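You operate a simulated robot arm through the tools that you are given. There is no shell and no other tool. Be economical: measure what you need, move in short steps, check, and stop when the job is done.

The job below is to be done with a simulated robot arm. You get a single attempt, and the scene is never put back.

## Task
Take the black cover on the grey bench top and put it away on the wooden table top. Take the red lead and leave it on top of the gauge with a black case. Put the teal capsule on the grey bench shelf. Open the orange drawer, put the silver nut on the grey bench top away in the inside of the orange drawer and shut the drawer again. Put the brass cover on the red sight glass. Put the black lead on top of the gauge with a teal case. Do these in any order. Set down upright: red lead, brass cover, black lead.

Only the result counts: the job must be done as asked and must still hold three seconds after the hand-in. Knocking over, shifting, dropping, spilling or breaking anything else fails it. Lids that push on must go on centred and level and be pressed home; caps that screw on are set level and turned clockwise until they are tight.

## Robot
A 7-joint arm with a vacuum gripper on a trunk, on a base that drives. Base frame: it is fixed to the floor where the robot stands at the start and does not move with it; the origin is under the middle of the robot, x ahead of it, y to its left, z up; the surface under the hand at the start is at about z = 0.86. Readings come in m, rad, newtons and seconds.
Its first joint turns from -2.601 to 2.601 rad. Places, roughly: black cover (9x9x4 cm) [0.8, 0.1, 0.9]; black lead (5x5x5 cm) [0.6, -1.1, 0.9]; brass cover (6x6x6 cm) [1, -0.7, 0.9]; gauge with a black case [-1.5, 1, 1]; gauge with a teal case [-1.25, 1, 1]; grey bench shelf [0.9, -0.4, 0.2]; inside of the orange drawer [-4.3, 1.3, 0.7]; orange drawer [-4.3, 1.2, 0.8]; red lead (5x5x5 cm) [0.6, -1, 0.9]; red sight glass (9x9x2 cm) [1, -0.5, 0.9]; silver nut (4x3x2 cm) [0.9, -0.4, 0.9]; teal capsule [0.75, -0.25, 1]; wooden table top [-8.1, -0.5, 0.8]. Payload 1.06 kg.
Tool frame: the origin (TCP) lies in the middle of the cups' lips, and z points out of the cups. The gripper has 1 cup of 0.024 m across, covering 0.024 by 0.024 m (tool x, y); the bellows give 0.008 m. With the vacuum on, a cup seals on a smooth face that it is pressed against (1 to 4 N); it does not hold porous or soft things. The pull reaches 23 N.
Orientation is that of the tool frame in the base frame, as a unit quaternion [w, x, y, z]. With the cups facing straight down, the tool's x points along the base's -x, its y along +y and its z along -z.

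## Interface
- The arm moves only by the tool drive_tool. Its argument "series" is a list of rows, each an object (a shift or turn left out is 0, a gripper value left out holds the last) with "slide": the shift along the tool's x, y, z in m, a list of three; "rotation": the turn, a rotation vector about the tool's x, y, z in rad, a list of three; "suction": the vacuum: 1 switches it on, -1 off. In form: [{"slide": [tx, ty, tz], "rotation": [rx, ry, rz], "suction": suction}, ...]. A call has 1 to 12 rows; each row shifts and turns the commanded pose from where the row before left it, along the tool's axes as they then stand. Each row takes 0.2 s and may step no farther than 0.05 m and 0.15 rad from the row before; otherwise, or with a gripper value out of range, the whole call is refused. A pose out of reach is approached as far as the arm can. The call stops where the force on the tool passes 40 N (or 10 N more than at its start, if that is more) or the arm is blocked; 0.2 s more then pass. The pull builds up within a second once a cup has sealed. Time passes only in rows, and 0.2 s behind the last, so rows that do not move give it time. The reply holds the time, the measured pose of the TCP, the force on the tool along the base axes and the pull of the vacuum, in the units named above and with some noise, with the torque about the TCP (base axes, N m) and any sound that the robot's microphone picked up, and new pictures: "pictures" is both (left out), scene, wrist or none.
- Cameras (640 x 400 px; columns grow to the right, rows downward): "scene" is now at [0.0179, 0.1073, 1.6253]; the picture's right is [-0.71, -0.71, 0.00], its down [-0.42, 0.42, -0.81] and it looks along [0.57, -0.57, -0.59] (base axes); focal length 249 px, centre (320, 200). "wrist" rides on the gripper at [0.078, 0.019, -0.096] in the tool frame; the picture's right is [-0.24, 0.97, 0.00], its down [-0.71, -0.17, -0.69] and it looks along [-0.67, -0.16, 0.73] (tool axes); focal length 243 px, centre (320, 200). There is no depth. A picture from a camera that has moved, and an enlarged one, comes with that camera's place and axes in the base frame and with its lens.
- slide_trunk(by): slides the trunk up (or, below 0, down) by that many m; the arm and the scene camera ride with it, the base frame stays. It gives what a move gives, with no picture.
- roll_base(legs): drives the robot by 1 to 6 legs, each [ahead, turn to the left] in m and rad, along the robot's own axes; the way and the turn of a leg run together, so that a leg with both is an arc; at most 1.5 m and 3.142 rad a leg. The arm and the cameras ride along, it lands a little off, and it stops where it bumps. It gives what a move gives, and a new picture of the scene camera.
- aim_head(pan, tilt): turns the head with the scene camera to pan (to the left, within 2.705 rad either way) and tilt (down, from -0.506 to 1.204), counted from straight ahead of the robot. It gives what a move gives, and a new picture of the scene camera.
- inspect(camera, box): a new picture of the part [left, top, right, bottom] of that camera's present view, enlarged. It takes no simulated time.
- close_job(): hands the job in; it is judged then, once.

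Work in short steps. Places have to be worked out from the pictures, the camera data and where the tool is seen: move nearer, look again, correct. Check each grasp and each placing, and mend what went wrong. You have 207 turns and 260 pictures in all, those below and enlarged ones among them. Switch the vacuum off and draw the arm clear of the work before you hand the job in, unless the task says otherwise; then end with one line.

The tools are called as name(argument=value, ...) on one line, values as JSON. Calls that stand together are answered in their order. drive_tool: Moves the arm, as the interface text tells. Its arguments: {"type":"object","properties":{"series":{"type":"array","items":{"type":"object","properties":{"slide":{"type":"array","items":{"type":"number"}},"rotation":{"type":"array","items":{"type":"number"}},"suction":{"type":"number"}}}},"pictures":{"type":"string","enum":["both","scene","wrist","none"]}},"required":["series"]} The other tools are called the same way: slide_trunk (by) slides the trunk up or down; roll_base (legs) drives the base; aim_head (pan, tilt) turns the head that bears the scene camera; inspect (camera, box) takes an enlarged picture of a part of a camera's view; close_job () hands the job in.

At the start:

```text
clock: 0.0
tcp_pos: [0.7166, -0.3146, 1.1614]
tcp_rot: [0.0, 0.0, 1.0, 0.0]
ft_force: [-0.8, -0.5, 0.0]
moment: [0.0, 0.01, 0.01]
pull: 0.1
trunk travel left (down, up): [-0.675, 0.035]
robot x, y, heading: [-0.0007, -0.0017, -0.006]
head pan, tilt: [-0.785, 0.628]
```

scene: 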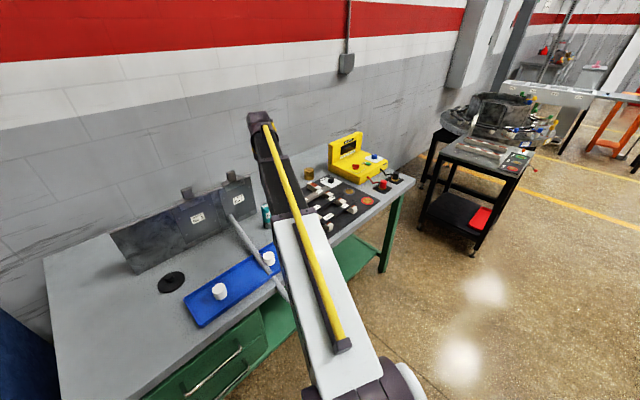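
wrist: 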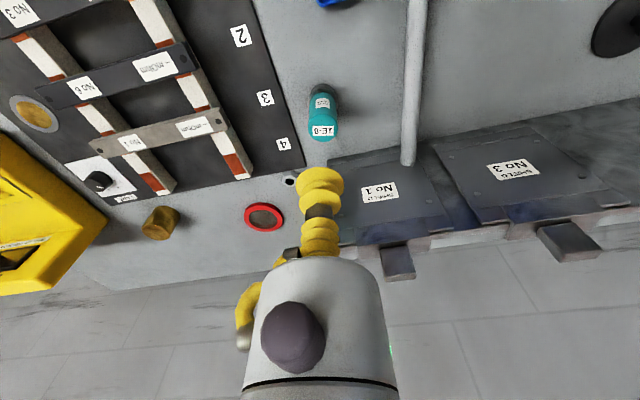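

I'll enlarge both views to identify the objects on the bench.

inspect(camera="wrist", box=[120, 60, 440, 260])

inspect(camera="scene", box=[240, 110, 440, 250])

inspect(camera="scene", box=[40, 170, 300, 400])

```text
2.00 times, centred on (280, 160) of wrist
camera zoom: at [0.6382, -0.2956, 1.2567], right [0.24, 0.97, 0.0], down [0.71, -0.17, 0.69], along [0.67, -0.16, -0.73], focal length 485 px, centre (400, 280)
```

zoom: 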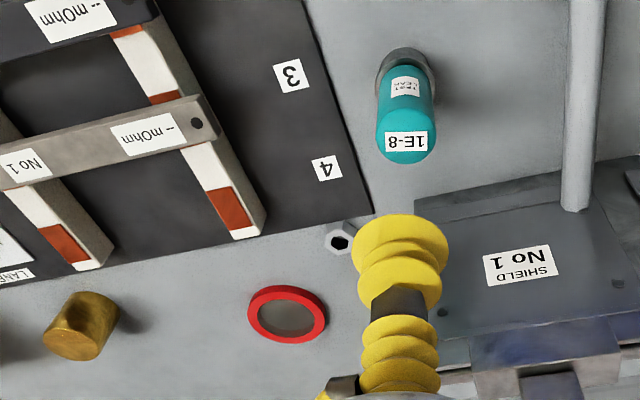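

```text
2.86 times, centred on (340, 180) of scene
camera zoom: at [0.0179, 0.1073, 1.6253], right [-0.71, -0.71, 0.0], down [-0.42, 0.42, -0.81], along [0.57, -0.57, -0.59], focal length 713 px, centre (263, 257)
```

zoom: 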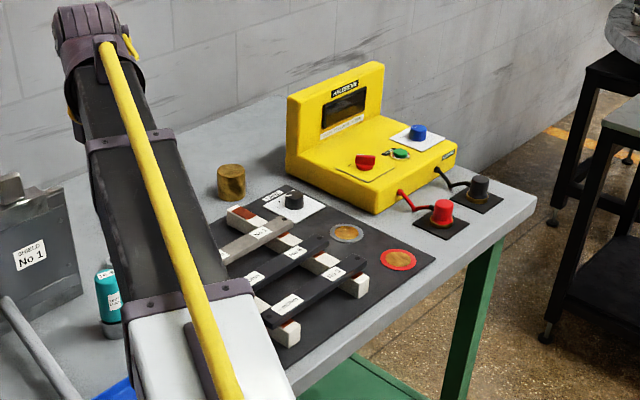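

```text
1.74 times, centred on (170, 285) of scene
camera zoom: at [0.0179, 0.1073, 1.6253], right [-0.71, -0.71, 0.0], down [-0.42, 0.42, -0.81], along [0.57, -0.57, -0.59], focal length 434 px, centre (581, 52)
```

zoom: 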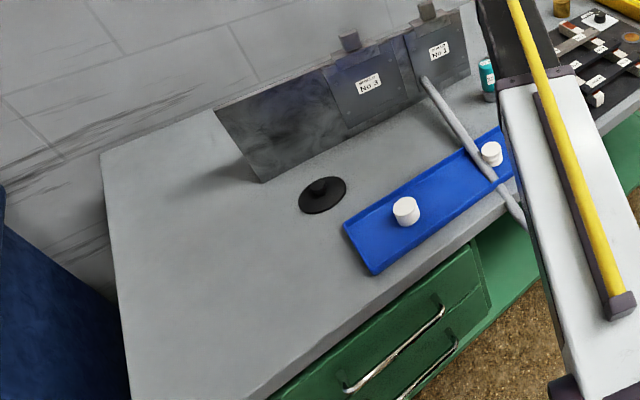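

The bench items are spread over y from 0.1 to -1.1, and a robot stance near (0.1, -0.6) reaches most of them. I'll drive there.

roll_base(legs=[[0, -1.565], [0.6, 0], [0, 1.571], [0.1, 0]])

```text
clock: 11.9
tcp_pos: [0.8079, -0.9366, 1.1603]
tcp_rot: [0.001, 0.005, 1.0, 0.0]
ft_force: [0.4, 0.4, 0.7]
moment: [0.02, 0.0, -0.03]
pull: 0.1
trunk travel left (down, up): [-0.675, 0.035]
robot x, y, heading: [0.0923, -0.6115, -0.015]
head pan, tilt: [-0.785, 0.628]
camera scene: at [0.1135, -0.5084, 1.6253], right [-0.71, -0.7, 0.0], down [-0.41, 0.42, -0.81], along [0.57, -0.58, -0.59], focal length 249 px, centre (320, 200)
```

scene: 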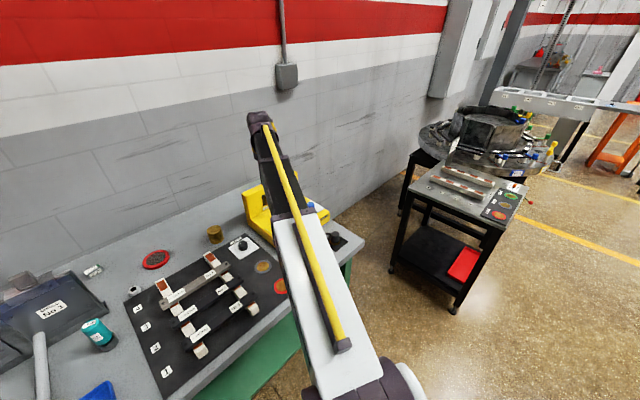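

Arrived. I'll shift the tool towards the cover/sight-glass area and look.

drive_tool(series=[{"slide": [0, 0.05, 0]}, {"slide": [0, 0.05, 0]}, {"slide": [0, 0.05, 0]}, {"slide": [0, 0.05, 0]}, {"slide": [0, 0.03, 0]}], pictures="both")

inspect(camera="scene", box=[0, 200, 320, 400])

inspect(camera="wrist", box=[160, 100, 480, 300])

```text
clock: 13.1
tcp_pos: [0.8099, -0.7086, 1.1596]
tcp_rot: [0.001, 0.005, 1.0, 0.0]
ft_force: [0.7, 0.2, 0.0]
moment: [0.01, -0.02, 0.03]
pull: 0.0
trunk travel left (down, up): [-0.675, 0.035]
robot x, y, heading: [0.0946, -0.6198, -0.01]
head pan, tilt: [-0.785, 0.628]
camera scene: at [0.1131, -0.508, 1.6253], right [-0.71, -0.7, 0.0], down [-0.41, 0.42, -0.81], along [0.57, -0.58, -0.59], focal length 249 px, centre (320, 200)
camera wrist: at [0.7319, -0.6898, 1.2554], right [0.25, 0.97, 0.0], down [0.71, -0.18, 0.68], along [0.66, -0.17, -0.73], focal length 243 px, centre (320, 200)
```

scene: 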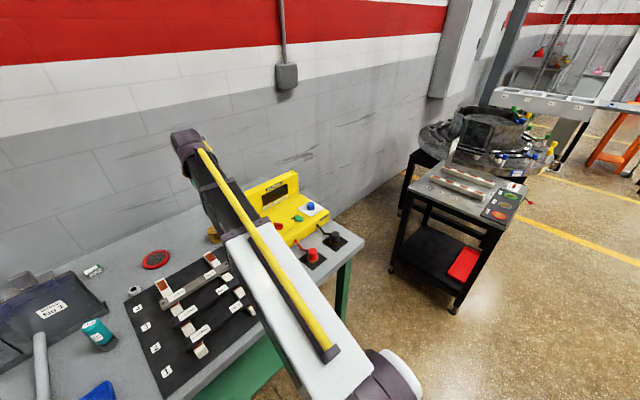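
wrist: 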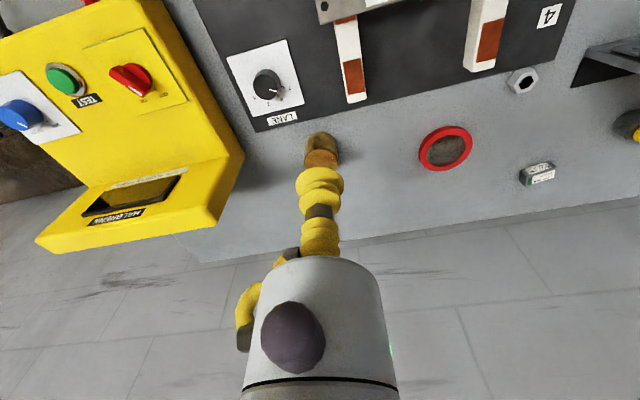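

```text
2.00 times, centred on (160, 300) of scene
camera zoom: at [0.1131, -0.508, 1.6253], right [-0.71, -0.7, 0.0], down [-0.41, 0.42, -0.81], along [0.57, -0.58, -0.59], focal length 499 px, centre (640, 0)
```

zoom: 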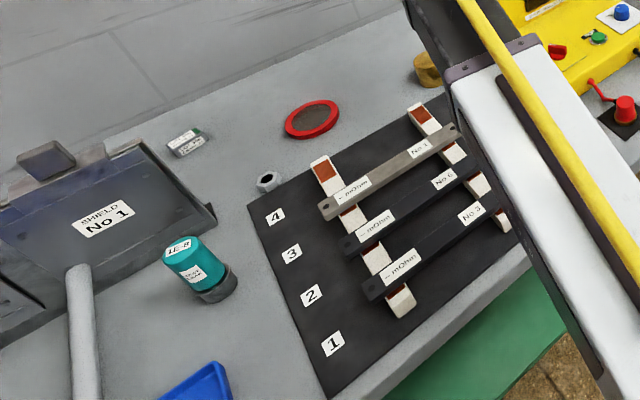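

```text
2.00 times, centred on (320, 200) of wrist
camera zoom: at [0.7319, -0.6898, 1.2554], right [0.25, 0.97, 0.0], down [0.71, -0.18, 0.68], along [0.66, -0.17, -0.73], focal length 485 px, centre (320, 200)
```

zoom: 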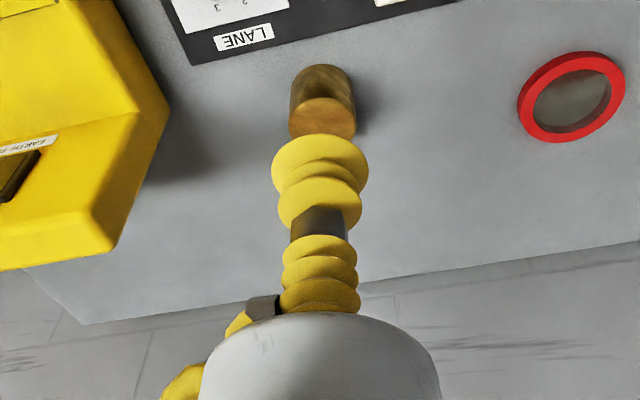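

The brass cover's top is at about (0.947, -0.744, 0.92), and the sight glass at about (1.006, -0.530). I'll move above the cover and look.

drive_tool(series=[{"slide": [-0.045, -0.012, 0.0]}, {"slide": [-0.046, -0.012, 0.0]}, {"slide": [-0.046, -0.012, 0.0]}, {"slide": [0, 0, 0.05]}, {"slide": [0, 0, 0.05]}, {"slide": [0, 0, 0.05]}, {"slide": [0, 0, 0.03]}], pictures="wrist")

inspect(camera="wrist", box=[220, 100, 420, 225])

```text
clock: 14.7
tcp_pos: [0.9476, -0.7434, 0.9827]
tcp_rot: [0.001, 0.005, 1.0, 0.0]
ft_force: [-0.4, 0.5, 0.5]
moment: [-0.02, -0.04, -0.01]
pull: 0.1
trunk travel left (down, up): [-0.675, 0.035]
robot x, y, heading: [0.0984, -0.6156, -0.014]
head pan, tilt: [-0.785, 0.628]
camera wrist: at [0.8685, -0.7229, 1.0792], right [0.24, 0.97, 0.0], down [0.71, -0.18, 0.69], along [0.66, -0.17, -0.73], focal length 243 px, centre (320, 200)
```

wrist: 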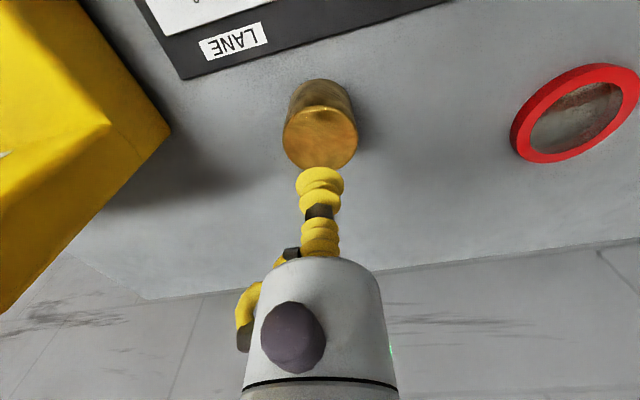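

```text
3.20 times, centred on (320, 162) of wrist
camera zoom: at [0.8685, -0.7229, 1.0792], right [0.24, 0.97, 0.0], down [0.71, -0.18, 0.69], along [0.66, -0.17, -0.73], focal length 776 px, centre (320, 320)
```

zoom: 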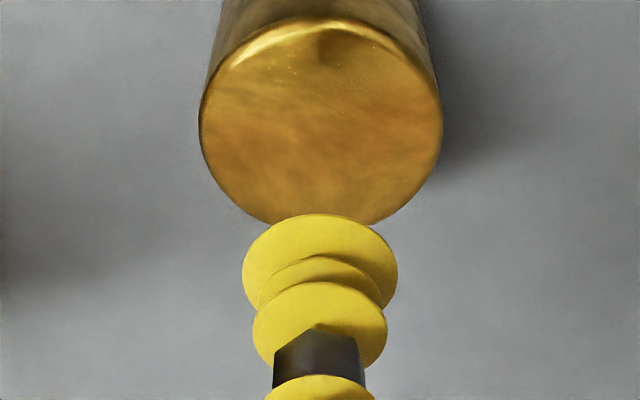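

The top centre is at about (0.952, -0.745). I'll correct and descend with suction on.

drive_tool(series=[{"slide": [-0.004, -0.001, 0.03], "suction": 1}, {"slide": [0, 0, 0.02]}, {"slide": [0, 0, 0.006]}, {"slide": [0, 0, 0.004]}, {"slide": [0, 0, 0.002]}, {}], pictures="wrist")

```text
clock: 16.1
tcp_pos: [0.9496, -0.7443, 0.9197]
tcp_rot: [0.0, 0.004, 1.0, 0.0]
ft_force: [0.3, -0.6, 0.8]
moment: [-0.02, 0.04, -0.03]
pull: 22.7
trunk travel left (down, up): [-0.675, 0.035]
robot x, y, heading: [0.0949, -0.6124, -0.01]
head pan, tilt: [-0.785, 0.628]
camera wrist: at [0.8715, -0.7258, 1.0156], right [0.24, 0.97, 0.0], down [0.71, -0.18, 0.68], along [0.66, -0.17, -0.73], focal length 243 px, centre (320, 200)
```

wrist: 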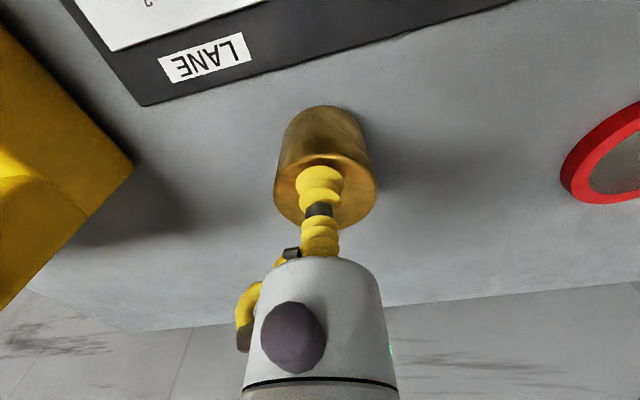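

Sealed. I'll lift and move towards the sight glass, stopping short to measure it.

drive_tool(series=[{"slide": [0, 0, -0.04]}, {"slide": [0, 0, -0.05]}, {"slide": [0, 0.05, 0]}, {"slide": [0, 0.05, 0]}, {"slide": [0, 0.05, 0]}, {"slide": [-0.02, 0.03, 0]}, {}], pictures="wrist")

inspect(camera="wrist", box=[220, 60, 460, 210])

```text
clock: 17.7
tcp_pos: [0.9716, -0.5645, 1.0096]
tcp_rot: [0.0, 0.006, 1.0, 0.0]
ft_force: [-0.1, -0.1, -2.0]
moment: [-0.01, -0.01, -0.02]
pull: 22.9
trunk travel left (down, up): [-0.675, 0.035]
robot x, y, heading: [0.0937, -0.6156, -0.012]
head pan, tilt: [-0.785, 0.628]
camera wrist: at [0.8923, -0.545, 1.1042], right [0.25, 0.97, 0.0], down [0.71, -0.18, 0.68], along [0.66, -0.17, -0.73], focal length 243 px, centre (320, 200)
```

wrist: 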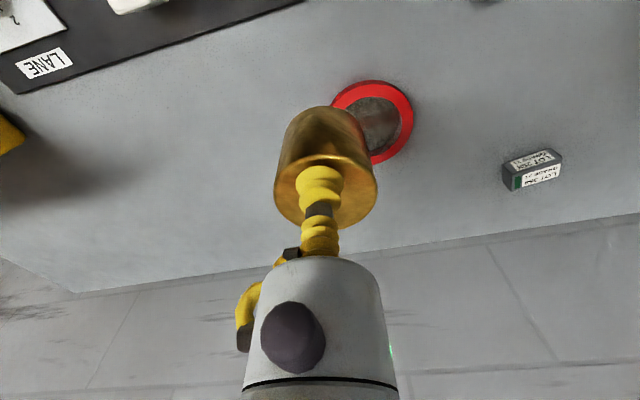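

```text
2.67 times, centred on (340, 135) of wrist
camera zoom: at [0.8923, -0.545, 1.1042], right [0.25, 0.97, 0.0], down [0.71, -0.18, 0.68], along [0.66, -0.17, -0.73], focal length 647 px, centre (267, 373)
```

zoom: 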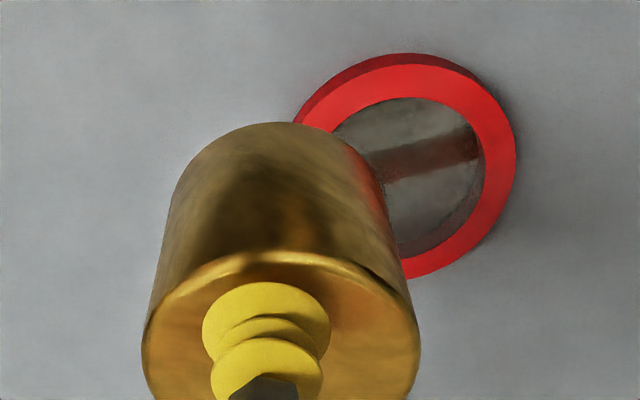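

The glass centre is at about (1.011, -0.522), and the cover sits about 4 mm beyond the TCP. I'll move above it, hover about 1 cm over the ring and check alignment.

drive_tool(series=[{"slide": [-0.018, 0.02, 0]}, {"slide": [-0.0175, 0.0205, 0]}, {"slide": [0, 0, 0.03]}, {"slide": [0, 0, 0.025]}, {}], pictures="none")

inspect(camera="wrist", box=[220, 80, 420, 205])

inspect(camera="scene", box=[80, 200, 240, 300])

```text
clock: 18.9
tcp_pos: [1.0093, -0.5249, 0.9521]
tcp_rot: [0.001, 0.005, 1.0, -0.001]
ft_force: [0.2, -0.6, -2.0]
moment: [0.04, 0.0, 0.03]
pull: 22.9
trunk travel left (down, up): [-0.675, 0.035]
robot x, y, heading: [0.0931, -0.6156, -0.014]
head pan, tilt: [-0.785, 0.628]
```

```text
3.20 times, centred on (320, 142) of wrist
camera zoom: at [0.9307, -0.5051, 1.0487], right [0.24, 0.97, 0.0], down [0.71, -0.18, 0.69], along [0.66, -0.17, -0.73], focal length 776 px, centre (320, 384)
```

zoom: 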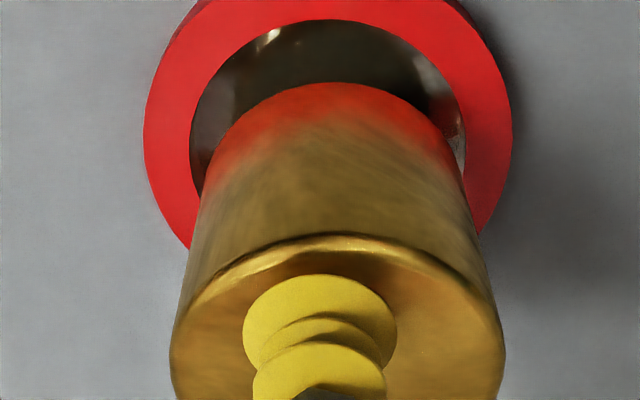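

```text
4.00 times, centred on (160, 250) of scene
camera zoom: at [0.1133, -0.5082, 1.6253], right [-0.71, -0.7, 0.0], down [-0.41, 0.42, -0.81], along [0.57, -0.58, -0.59], focal length 998 px, centre (960, 0)
```

zoom: 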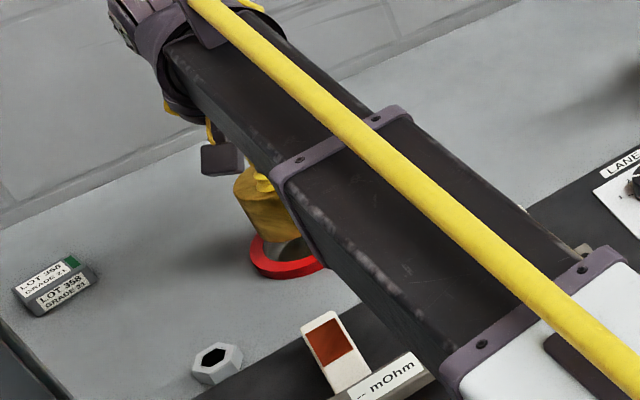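

The cover and the ring's recess look aligned within 1–2 mm. I'll lower gently and watch the force.

drive_tool(series=[{"slide": [0, 0.001, 0.015]}, {"slide": [0, 0, 0.005]}, {"slide": [0, 0, 0.005]}, {}], pictures="none")

inspect(camera="wrist", box=[220, 80, 420, 205])

```text
clock: 19.9
tcp_pos: [1.01, -0.5214, 0.93]
tcp_rot: [0.0, 0.006, 1.0, -0.001]
ft_force: [2.3, -0.1, 13.0]
moment: [0.0, 0.0, 0.02]
pull: 22.4
trunk travel left (down, up): [-0.675, 0.035]
robot x, y, heading: [0.0972, -0.6172, -0.008]
head pan, tilt: [-0.785, 0.628]
```

```text
3.20 times, centred on (320, 142) of wrist
camera zoom: at [0.9312, -0.5031, 1.0257], right [0.24, 0.97, 0.0], down [0.7, -0.18, 0.69], along [0.67, -0.17, -0.73], focal length 776 px, centre (320, 384)
```

zoom: 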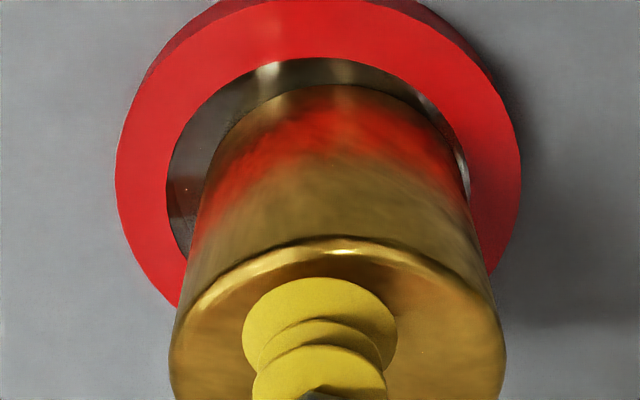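

It touched down inside the ring (13 N), but slightly right of centre in the picture (+y). I'll lift a little, shift -3 mm in y and set down again.

drive_tool(series=[{"slide": [0, 0, -0.008]}, {"slide": [0, -0.003, 0]}, {}], pictures="none")

inspect(camera="wrist", box=[220, 80, 420, 205])

```text
clock: 20.7
tcp_pos: [1.0088, -0.5254, 0.9351]
tcp_rot: [0.0, 0.006, 1.0, 0.0]
ft_force: [0.7, -0.6, -2.4]
moment: [0.0, -0.03, 0.01]
pull: 22.4
trunk travel left (down, up): [-0.675, 0.035]
robot x, y, heading: [0.0934, -0.6155, -0.013]
head pan, tilt: [-0.785, 0.628]
```

```text
3.20 times, centred on (320, 142) of wrist
camera zoom: at [0.9306, -0.5072, 1.0318], right [0.24, 0.97, 0.0], down [0.71, -0.18, 0.68], along [0.66, -0.17, -0.73], focal length 776 px, centre (320, 384)
```

zoom: 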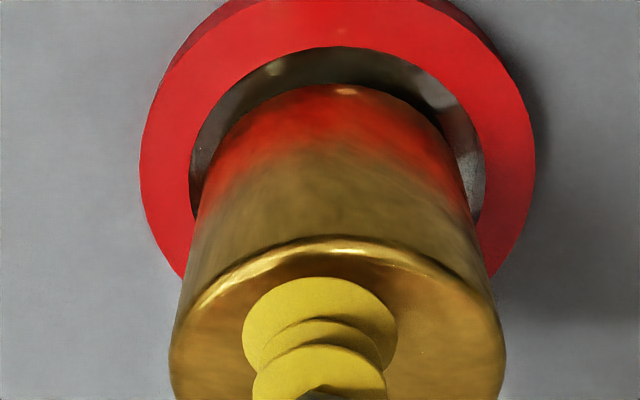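

Balanced now. I'll lower onto it, press lightly, release and back off to check.

drive_tool(series=[{"slide": [0, 0, 0.004]}, {"slide": [0, 0, 0.004]}, {}, {"suction": -1}, {}, {}, {"slide": [0, 0, -0.01]}, {"slide": [0, 0, -0.04]}, {"slide": [0, 0, -0.05]}, {"slide": [0, 0, -0.05]}], pictures="wrist")

inspect(camera="wrist", box=[220, 80, 420, 205])

```text
clock: 22.9
tcp_pos: [1.008, -0.5244, 1.0798]
tcp_rot: [0.0, 0.005, 1.0, 0.0]
ft_force: [0.4, 0.1, 0.1]
moment: [0.01, 0.03, -0.03]
pull: 0.2
trunk travel left (down, up): [-0.675, 0.035]
robot x, y, heading: [0.0907, -0.6147, -0.007]
head pan, tilt: [-0.785, 0.628]
camera wrist: at [0.9295, -0.5053, 1.1754], right [0.24, 0.97, 0.0], down [0.71, -0.18, 0.68], along [0.66, -0.17, -0.73], focal length 243 px, centre (320, 200)
```

wrist: 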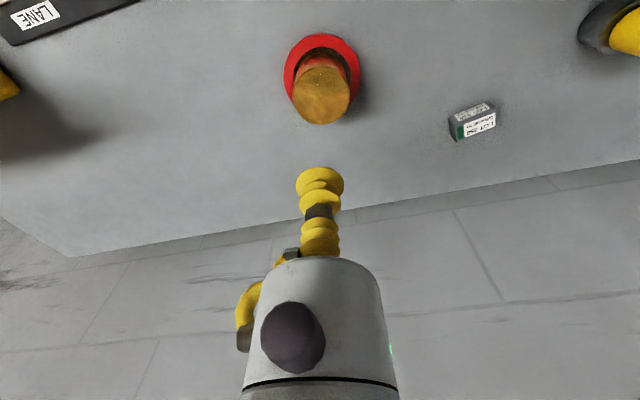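

```text
3.20 times, centred on (320, 142) of wrist
camera zoom: at [0.9295, -0.5053, 1.1754], right [0.24, 0.97, 0.0], down [0.71, -0.18, 0.68], along [0.66, -0.17, -0.73], focal length 776 px, centre (320, 384)
```

zoom: 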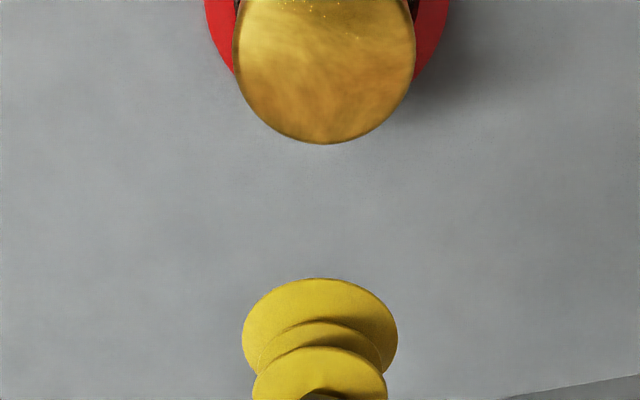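

The cover sits upright in the ring. Next I'll look at the capsule and nut from above.

drive_tool(series=[{"slide": [0.05, 0, 0]}, {"slide": [0.05, 0.02, 0]}, {"slide": [0.05, 0.03, -0.02]}, {"slide": [0.05, 0.04, -0.02]}, {"slide": [0.05, 0.05, 0]}, {"slide": [0.02, 0.04, 0]}], pictures="both")

inspect(camera="wrist", box=[220, 60, 460, 210])

inspect(camera="scene", box=[0, 220, 200, 345])

```text
refused: row 2 steps farther than a row can; nothing moved
```

```text
2.67 times, centred on (340, 135) of wrist
camera zoom: at [0.9295, -0.5053, 1.1754], right [0.24, 0.97, 0.0], down [0.71, -0.18, 0.68], along [0.66, -0.17, -0.73], focal length 647 px, centre (267, 373)
```

zoom: 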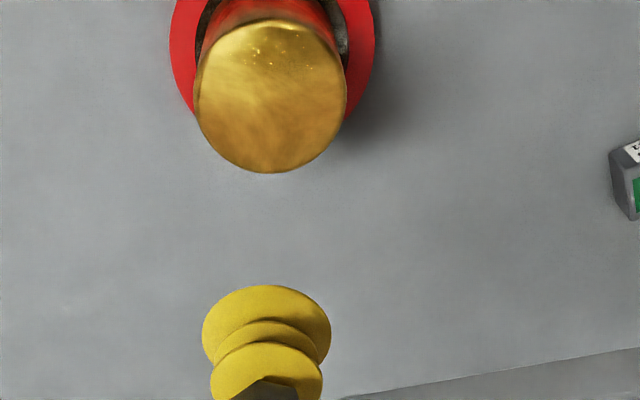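

```text
3.20 times, centred on (100, 282) of scene
camera zoom: at [0.1129, -0.5082, 1.6252], right [-0.71, -0.7, 0.0], down [-0.41, 0.42, -0.81], along [0.57, -0.58, -0.59], focal length 798 px, centre (1024, -64)
```

zoom: 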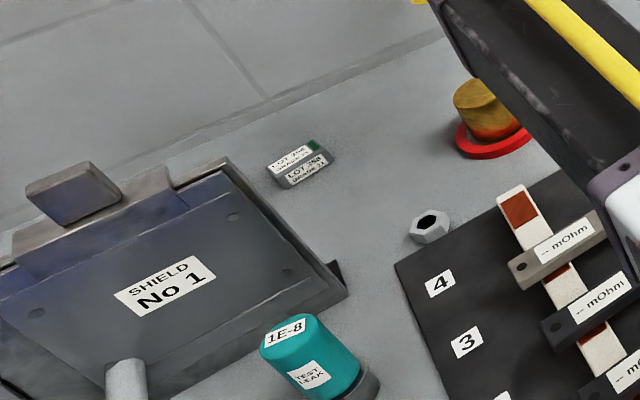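

The step was too long, so I'll split it into shorter rows.

drive_tool(series=[{"slide": [0.045, 0.02, 0]}, {"slide": [0.045, 0.02, 0]}, {"slide": [0.04, 0.025, -0.01]}, {"slide": [0.04, 0.025, -0.01]}, {"slide": [0.04, 0.025, -0.01]}, {"slide": [0.04, 0.025, -0.01]}, {"slide": [0.02, 0.03, 0]}], pictures="both")

inspect(camera="wrist", box=[200, 60, 440, 210])

```text
clock: 24.5
tcp_pos: [0.7395, -0.3561, 1.1161]
tcp_rot: [0.0, 0.005, 1.0, 0.0]
ft_force: [0.7, 0.2, -0.2]
moment: [-0.02, 0.0, 0.0]
pull: 0.1
trunk travel left (down, up): [-0.675, 0.035]
robot x, y, heading: [0.0931, -0.6185, -0.008]
head pan, tilt: [-0.785, 0.628]
camera scene: at [0.1128, -0.508, 1.6253], right [-0.71, -0.7, 0.0], down [-0.41, 0.42, -0.81], along [0.57, -0.58, -0.59], focal length 249 px, centre (320, 200)
camera wrist: at [0.6613, -0.3367, 1.2125], right [0.24, 0.97, 0.0], down [0.71, -0.18, 0.68], along [0.66, -0.17, -0.73], focal length 243 px, centre (320, 200)
```

scene: 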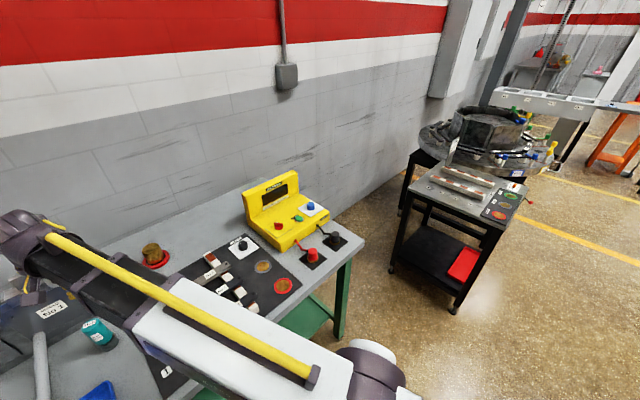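
wrist: 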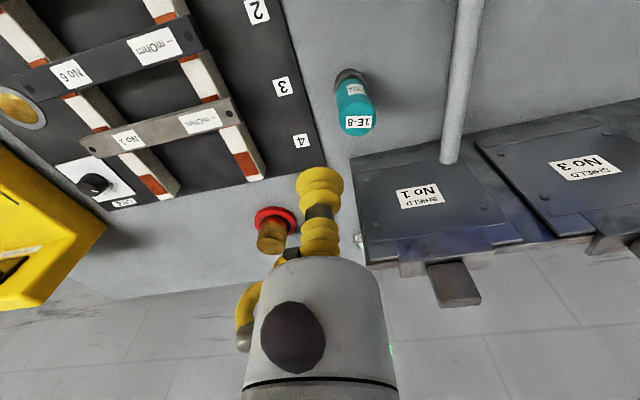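

```text
2.67 times, centred on (320, 135) of wrist
camera zoom: at [0.6613, -0.3367, 1.2125], right [0.24, 0.97, 0.0], down [0.71, -0.18, 0.68], along [0.66, -0.17, -0.73], focal length 647 px, centre (320, 373)
```

zoom: 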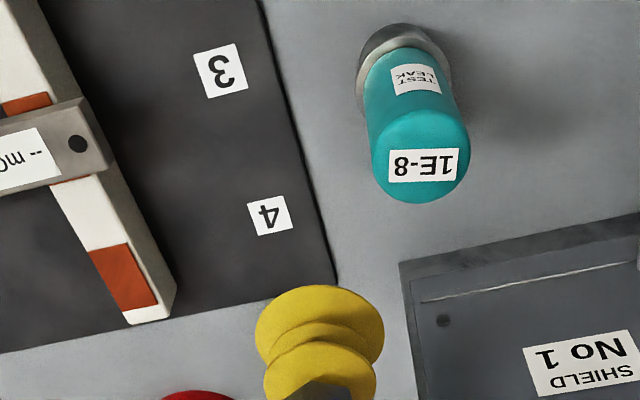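

The capsule stands at about (0.788, -0.324) with its top at about z 0.952. Before picking it I'll look at the shelf under the bench.

aim_head(pan=-0.3, tilt=1.0)

```text
clock: 25.4
tcp_pos: [0.7414, -0.3574, 1.1171]
tcp_rot: [-0.001, 0.005, 1.0, -0.001]
ft_force: [0.4, 0.0, -0.1]
moment: [-0.04, -0.03, 0.0]
pull: 0.0
trunk travel left (down, up): [-0.675, 0.035]
robot x, y, heading: [0.0996, -0.6136, -0.013]
head pan, tilt: [-0.3, 1.0]
camera scene: at [0.1182, -0.467, 1.5958], right [-0.31, -0.95, 0.0], down [-0.8, 0.26, -0.54], along [0.51, -0.17, -0.84], focal length 249 px, centre (320, 200)
```

scene: 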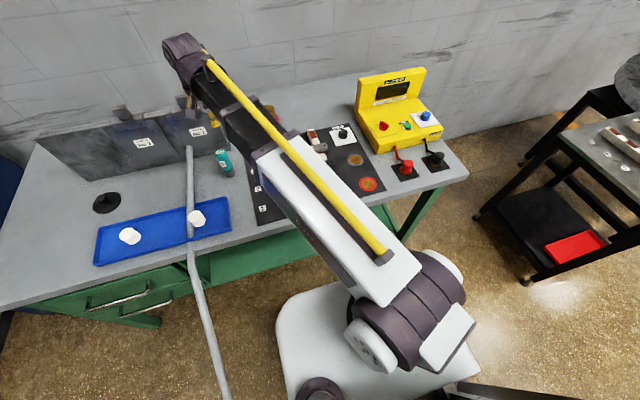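

I'll look closer at the grey pole and the shelf below the bench.

inspect(camera="scene", box=[60, 130, 340, 400])

```text
1.48 times, centred on (200, 265) of scene
camera zoom: at [0.1182, -0.467, 1.5958], right [-0.31, -0.95, 0.0], down [-0.8, 0.26, -0.54], along [0.51, -0.17, -0.84], focal length 370 px, centre (498, 104)
```

zoom: 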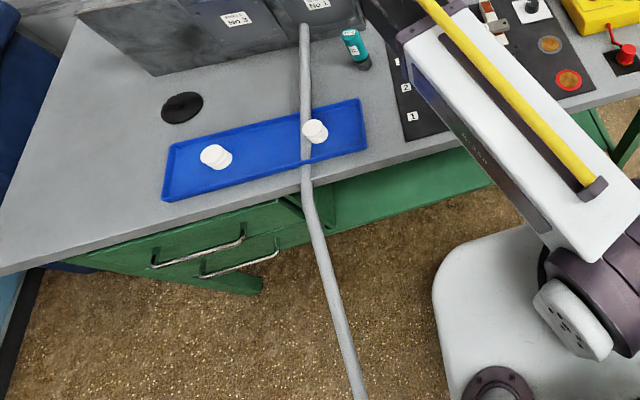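

It's just a draped hose, and the shelf's front edge is at about x = 0.61. The arm looks low enough to reach under the bench with the trunk down. Next I move above the capsule.

drive_tool(series=[{"slide": [-0.025, 0.016, 0.02]}, {"slide": [-0.024, 0.016, 0.04]}, {"slide": [0, 0, 0.045]}, {}], pictures="none")

inspect(camera="wrist", box=[220, 80, 420, 205])

```text
clock: 26.4
tcp_pos: [0.7898, -0.3225, 1.0143]
tcp_rot: [0.0, 0.006, 1.0, 0.0]
ft_force: [-0.3, -0.1, 0.9]
moment: [0.01, -0.04, -0.03]
pull: 0.0
trunk travel left (down, up): [-0.675, 0.035]
robot x, y, heading: [0.0938, -0.6154, -0.012]
head pan, tilt: [-0.3, 1.0]
```

```text
3.20 times, centred on (320, 142) of wrist
camera zoom: at [0.7108, -0.3033, 1.1109], right [0.24, 0.97, 0.0], down [0.71, -0.18, 0.69], along [0.66, -0.17, -0.73], focal length 776 px, centre (320, 384)
```

zoom: 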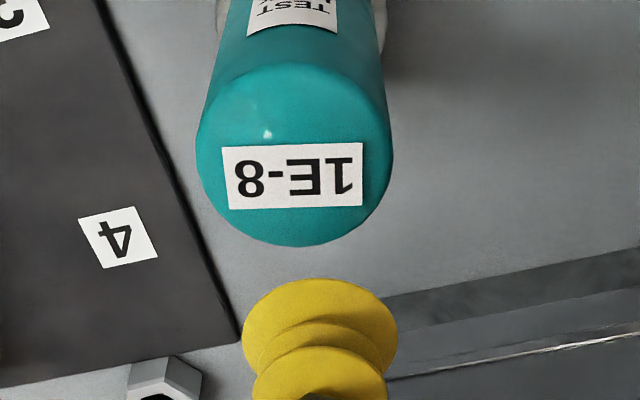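

Aligned in x. I'll correct y by -6 mm and descend with suction.

drive_tool(series=[{"slide": [0, -0.0065, 0.03], "suction": 1}, {"slide": [0, 0, 0.024]}, {"slide": [0, 0, 0.006]}, {"slide": [0, 0, 0.004]}, {"slide": [0, 0, 0.002]}, {}, {}], pictures="wrist")

```text
clock: 27.1
tcp_pos: [0.7895, -0.3299, 0.9671]
tcp_rot: [0.005, 0.005, 1.0, 0.003]
ft_force: [0.5, 0.4, 24.6]
moment: [-0.04, -0.04, 0.01]
pull: 0.1
trunk travel left (down, up): [-0.675, 0.035]
robot x, y, heading: [0.0966, -0.6123, -0.01]
head pan, tilt: [-0.3, 1.0]
stopped in row 3: the force on the tool passed its limit at 45 N (the readings are from after the stop); the commanded pose is now the measured one
camera wrist: at [0.7108, -0.3114, 1.0622], right [0.24, 0.97, 0.01], down [0.7, -0.18, 0.69], along [0.67, -0.17, -0.72], focal length 243 px, centre (320, 200)
```

wrist: 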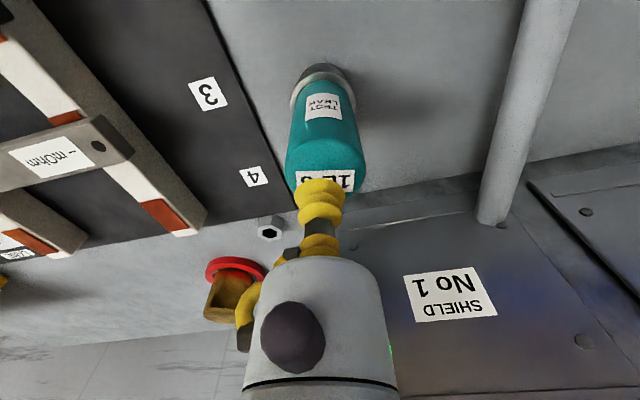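

The top is higher than estimated (about 0.969), so I'm about 1 cm too far in x and didn't seal. I'll lift, check the view and correct.

drive_tool(series=[{"slide": [0, 0, -0.012]}, {"slide": [0.01, 0.003, 0]}, {}], pictures="none")

inspect(camera="wrist", box=[220, 80, 420, 205])

```text
clock: 27.9
tcp_pos: [0.782, -0.3287, 0.9751]
tcp_rot: [0.003, 0.005, 1.0, 0.0]
ft_force: [0.4, 0.3, 0.0]
moment: [-0.01, -0.01, 0.01]
pull: 22.7
trunk travel left (down, up): [-0.675, 0.035]
robot x, y, heading: [0.0933, -0.6144, -0.009]
head pan, tilt: [-0.3, 1.0]
```

```text
3.20 times, centred on (320, 142) of wrist
camera zoom: at [0.703, -0.3094, 1.0714], right [0.24, 0.97, 0.0], down [0.7, -0.18, 0.69], along [0.67, -0.17, -0.73], focal length 776 px, centre (320, 384)
```

zoom: 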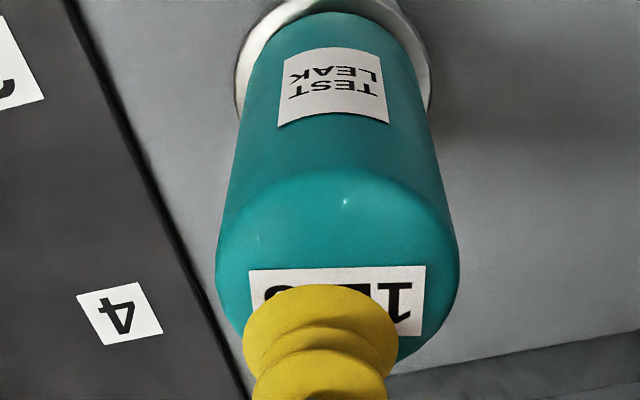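

The vacuum sealed after all. I'll lift and check the hang.

drive_tool(series=[{"slide": [0, 0, -0.03]}, {"slide": [0, 0, -0.05]}, {"slide": [0, 0, -0.05]}, {"slide": [0.04, -0.02, -0.01]}, {"slide": [0.04, -0.03, 0]}, {}], pictures="wrist")

```text
clock: 29.3
tcp_pos: [0.6995, -0.3773, 1.1167]
tcp_rot: [0.003, 0.005, 1.0, 0.001]
ft_force: [-1.2, -0.2, -2.7]
moment: [-0.02, -0.03, 0.01]
pull: 22.4
trunk travel left (down, up): [-0.675, 0.035]
robot x, y, heading: [0.0967, -0.6159, -0.013]
head pan, tilt: [-0.3, 1.0]
camera wrist: at [0.6203, -0.3588, 1.2114], right [0.24, 0.97, 0.0], down [0.7, -0.18, 0.69], along [0.67, -0.17, -0.72], focal length 243 px, centre (320, 200)
```

wrist: 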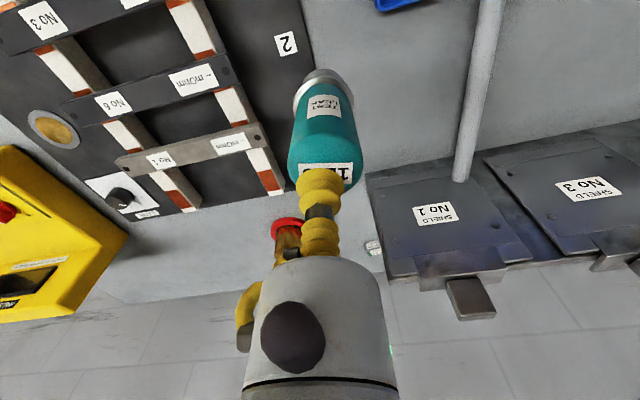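

Held. I'll bring the arm to straight ahead of the robot, then back the base off.

drive_tool(series=[{"slide": [0, -0.05, 0]}, {"slide": [0, -0.05, 0]}, {"slide": [0, -0.05, 0]}, {"slide": [0, -0.05, 0]}, {"slide": [0.02, -0.04, 0]}, {"slide": [0.02, 0, 0]}], pictures="none")

roll_base(legs=[[-0.35, 0]])

slide_trunk(by=-0.3)

aim_head(pan=-0.2, tilt=0.8)

```text
clock: 30.7
tcp_pos: [0.6568, -0.6158, 1.1131]
tcp_rot: [0.003, 0.005, 1.0, 0.0]
ft_force: [-0.7, 0.2, -2.8]
moment: [-0.01, -0.04, -0.02]
pull: 23.4
trunk travel left (down, up): [-0.675, 0.035]
robot x, y, heading: [0.0934, -0.6168, -0.012]
head pan, tilt: [-0.3, 1.0]
```

```text
clock: 32.9
tcp_pos: [0.3191, -0.6091, 1.1126]
tcp_rot: [0.002, 0.001, 1.0, 0.0]
ft_force: [0.2, -0.9, -2.2]
moment: [-0.01, -0.01, 0.0]
pull: 23.3
trunk travel left (down, up): [-0.675, 0.035]
robot x, y, heading: [-0.2453, -0.6122, -0.005]
head pan, tilt: [-0.3, 1.0]
camera scene: at [-0.2205, -0.4645, 1.5958], right [-0.3, -0.95, 0.0], down [-0.8, 0.25, -0.54], along [0.52, -0.16, -0.84], focal length 249 px, centre (320, 200)
```

scene: 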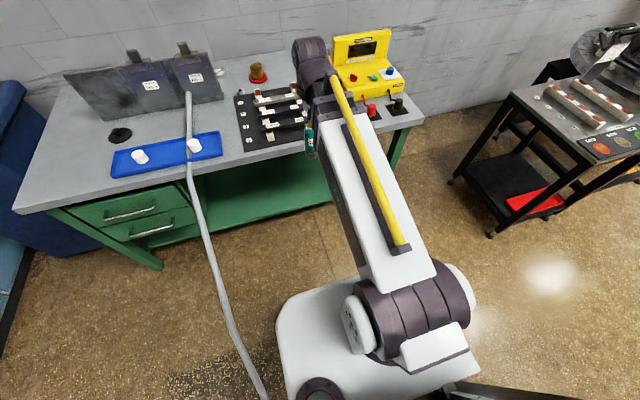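

```text
clock: 35.9
tcp_pos: [0.3196, -0.6085, 0.8134]
tcp_rot: [0.002, 0.002, 1.0, 0.001]
ft_force: [0.2, -0.6, -2.5]
moment: [-0.01, 0.01, 0.02]
pull: 23.0
trunk travel left (down, up): [-0.375, 0.335]
robot x, y, heading: [-0.2452, -0.6155, 0.002]
head pan, tilt: [-0.3, 1.0]
```

```text
clock: 36.6
tcp_pos: [0.3194, -0.609, 0.8137]
tcp_rot: [0.003, 0.003, 1.0, 0.001]
ft_force: [0.2, -0.5, -1.8]
moment: [0.0, -0.04, -0.04]
pull: 23.1
trunk travel left (down, up): [-0.375, 0.335]
robot x, y, heading: [-0.2408, -0.6137, -0.002]
head pan, tilt: [-0.201, 0.799]
camera scene: at [-0.2079, -0.46, 1.3108], right [-0.2, -0.98, 0.0], down [-0.7, 0.15, -0.7], along [0.68, -0.14, -0.72], focal length 249 px, centre (320, 200)
```

scene: 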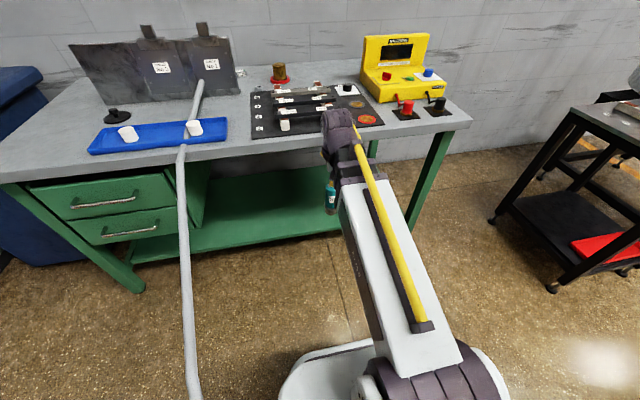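

The shelf is clear. I'll lower the trunk the rest of the way and look with both cameras.

slide_trunk(by=-0.37)

drive_tool(series=[{}], pictures="both")

```text
clock: 40.2
tcp_pos: [0.3209, -0.608, 0.4435]
tcp_rot: [0.002, 0.002, 1.0, 0.001]
ft_force: [-0.1, 0.1, -3.5]
moment: [-0.02, -0.04, -0.02]
pull: 23.3
trunk travel left (down, up): [-0.005, 0.705]
robot x, y, heading: [-0.2415, -0.6134, -0.004]
head pan, tilt: [-0.201, 0.799]
```

```text
clock: 40.6
tcp_pos: [0.3192, -0.6088, 0.4435]
tcp_rot: [0.003, 0.002, 1.0, 0.0]
ft_force: [-0.1, 0.1, -2.2]
moment: [-0.01, -0.04, 0.0]
pull: 22.5
trunk travel left (down, up): [-0.005, 0.705]
robot x, y, heading: [-0.24, -0.6155, -0.007]
head pan, tilt: [-0.201, 0.799]
camera scene: at [-0.2079, -0.46, 0.9409], right [-0.2, -0.98, 0.0], down [-0.7, 0.15, -0.7], along [0.68, -0.14, -0.72], focal length 249 px, centre (320, 200)
camera wrist: at [0.2406, -0.5904, 0.5387], right [0.24, 0.97, 0.0], down [0.7, -0.18, 0.69], along [0.67, -0.16, -0.72], focal length 243 px, centre (320, 200)
```

scene: 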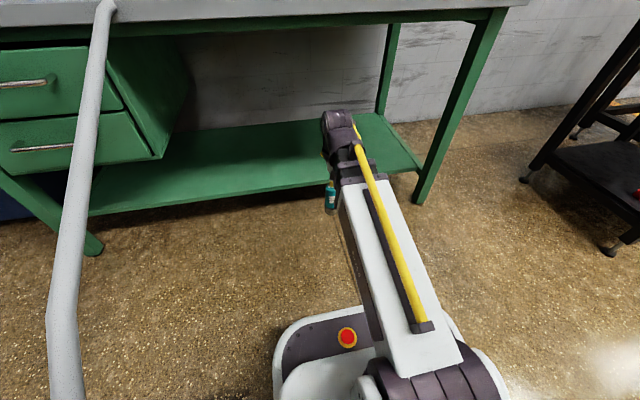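
wrist: 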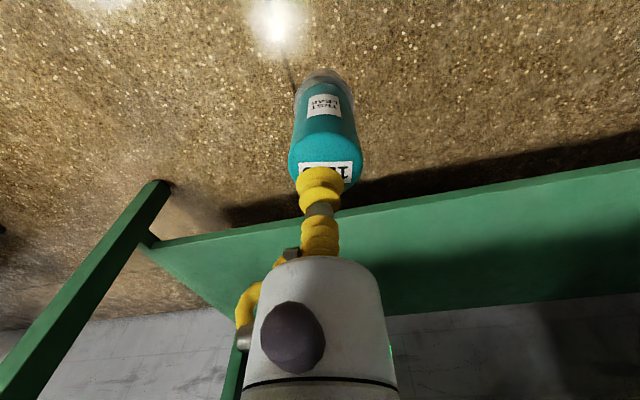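

Shelf edge is ahead at about x = 0.58. I'll extend the arm under the bench at the current height in two stages.

drive_tool(series=[{"slide": [-0.05, 0, 0]}, {"slide": [-0.05, 0, 0]}, {"slide": [-0.05, 0, 0]}, {"slide": [-0.05, 0, 0]}], pictures="both")

```text
clock: 41.6
tcp_pos: [0.5181, -0.6088, 0.4423]
tcp_rot: [0.002, 0.002, 1.0, 0.001]
ft_force: [-0.2, 1.2, -2.3]
moment: [-0.01, -0.01, -0.03]
pull: 22.8
trunk travel left (down, up): [-0.005, 0.705]
robot x, y, heading: [-0.2413, -0.6118, -0.005]
head pan, tilt: [-0.201, 0.799]
camera scene: at [-0.208, -0.46, 0.9409], right [-0.2, -0.98, 0.0], down [-0.7, 0.15, -0.7], along [0.68, -0.14, -0.72], focal length 249 px, centre (320, 200)
camera wrist: at [0.4389, -0.5911, 0.5379], right [0.24, 0.97, 0.0], down [0.7, -0.18, 0.69], along [0.67, -0.16, -0.73], focal length 243 px, centre (320, 200)
```

scene: 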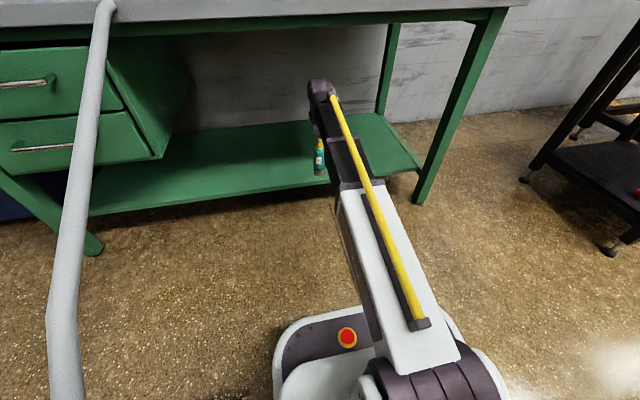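
wrist: 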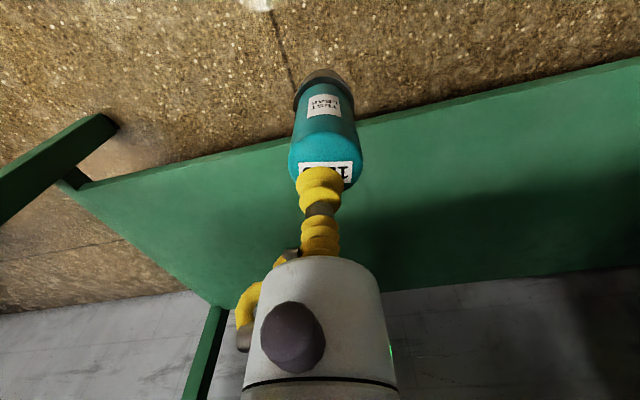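

The shelf edge resolves to x of about 0.62, z of about 0.17. I'll extend to x of about 0.71 and lower most of the way.

drive_tool(series=[{"slide": [-0.05, 0, 0]}, {"slide": [-0.05, 0, 0]}, {"slide": [-0.05, 0, 0]}, {"slide": [-0.045, 0, 0]}, {"slide": [0, 0, 0.05]}, {"slide": [0, 0, 0.03]}], pictures="both")

```text
clock: 43.0
tcp_pos: [0.7136, -0.6105, 0.3635]
tcp_rot: [0.002, 0.002, 1.0, 0.001]
ft_force: [0.0, -1.1, -2.6]
moment: [-0.03, -0.04, -0.01]
pull: 22.8
trunk travel left (down, up): [-0.005, 0.705]
robot x, y, heading: [-0.2469, -0.6117, -0.008]
head pan, tilt: [-0.201, 0.799]
camera scene: at [-0.2079, -0.46, 0.9409], right [-0.2, -0.98, 0.0], down [-0.7, 0.15, -0.7], along [0.68, -0.14, -0.72], focal length 249 px, centre (320, 200)
camera wrist: at [0.6343, -0.5921, 0.4594], right [0.24, 0.97, 0.0], down [0.7, -0.18, 0.69], along [0.67, -0.16, -0.72], focal length 243 px, centre (320, 200)
```

scene: 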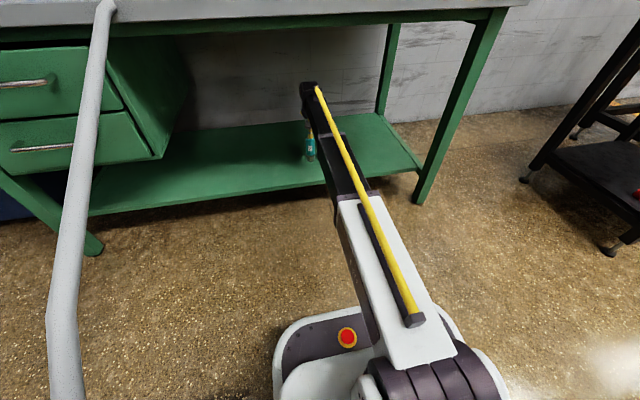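
wrist: 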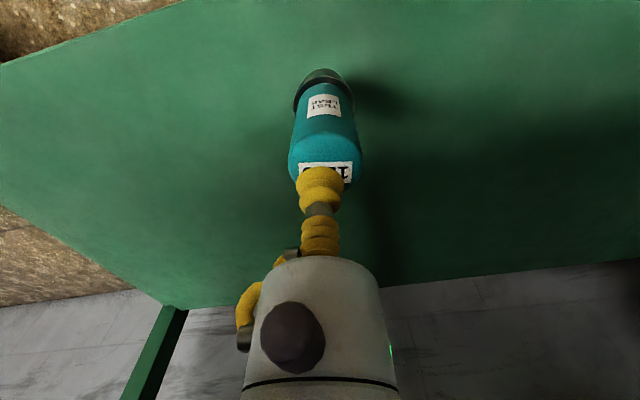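

Capsule is over the shelf. I'll lower in small steps until contact.

drive_tool(series=[{"slide": [0, 0, 0.02]}, {"slide": [0, 0, 0.01]}, {"slide": [0, 0, 0.007]}, {"slide": [0, 0, 0.007]}, {}], pictures="wrist")

```text
clock: 44.2
tcp_pos: [0.7163, -0.6102, 0.322]
tcp_rot: [0.004, 0.002, 1.0, 0.0]
ft_force: [-0.5, 0.1, -3.0]
moment: [-0.03, -0.02, 0.01]
pull: 22.9
trunk travel left (down, up): [-0.005, 0.705]
robot x, y, heading: [-0.2463, -0.6125, -0.011]
head pan, tilt: [-0.201, 0.799]
camera wrist: at [0.6359, -0.5919, 0.4174], right [0.24, 0.97, 0.0], down [0.7, -0.18, 0.69], along [0.67, -0.16, -0.72], focal length 243 px, centre (320, 200)
```

wrist: 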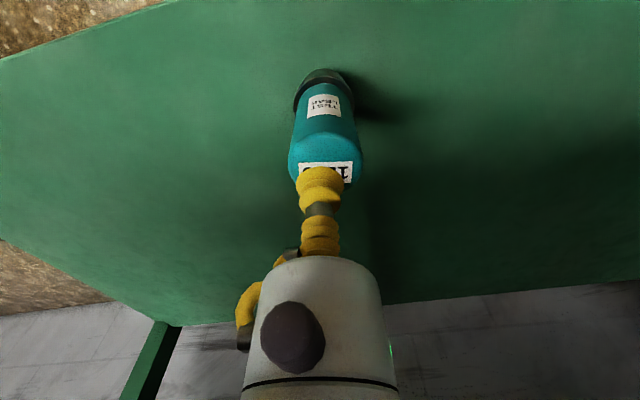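

Shadow is nearly closed, so I'll keep lowering gently.

drive_tool(series=[{"slide": [0, 0, 0.007]}, {"slide": [0, 0, 0.006]}, {"slide": [0, 0, 0.006]}, {}], pictures="none")

```text
clock: 45.2
tcp_pos: [0.7165, -0.6113, 0.3056]
tcp_rot: [0.005, 0.002, 1.0, 0.001]
ft_force: [2.2, -1.1, 16.0]
moment: [-0.04, 0.06, 0.0]
pull: 23.0
trunk travel left (down, up): [-0.005, 0.705]
robot x, y, heading: [-0.2413, -0.6133, -0.003]
head pan, tilt: [-0.201, 0.799]
```

Contact at 16 N. I'll release and rise straight off.

drive_tool(series=[{"slide": [0, 0, -0.002]}, {"suction": -1}, {}, {}, {"slide": [0, 0, -0.01]}, {"slide": [0, 0, -0.03]}, {"slide": [0, 0, -0.05]}, {"slide": [0.02, 0, 0]}], pictures="wrist")

```text
clock: 47.0
tcp_pos: [0.6952, -0.6091, 0.3958]
tcp_rot: [0.003, 0.002, 1.0, 0.002]
ft_force: [0.1, -0.4, 0.0]
moment: [0.02, 0.04, 0.04]
pull: 0.1
trunk travel left (down, up): [-0.005, 0.705]
robot x, y, heading: [-0.2452, -0.6124, -0.002]
head pan, tilt: [-0.201, 0.799]
camera wrist: at [0.616, -0.5907, 0.4911], right [0.24, 0.97, 0.0], down [0.7, -0.18, 0.69], along [0.67, -0.16, -0.72], focal length 243 px, centre (320, 200)
```

wrist: 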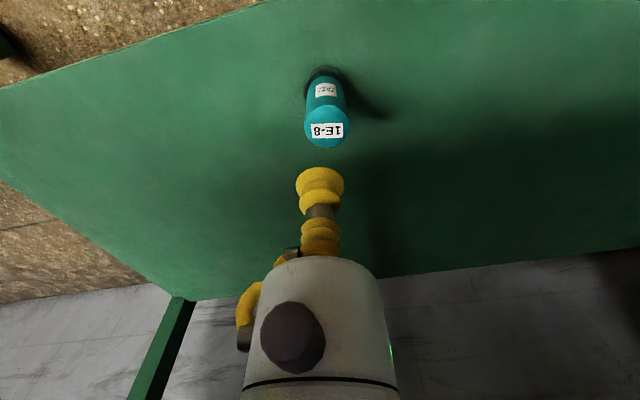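

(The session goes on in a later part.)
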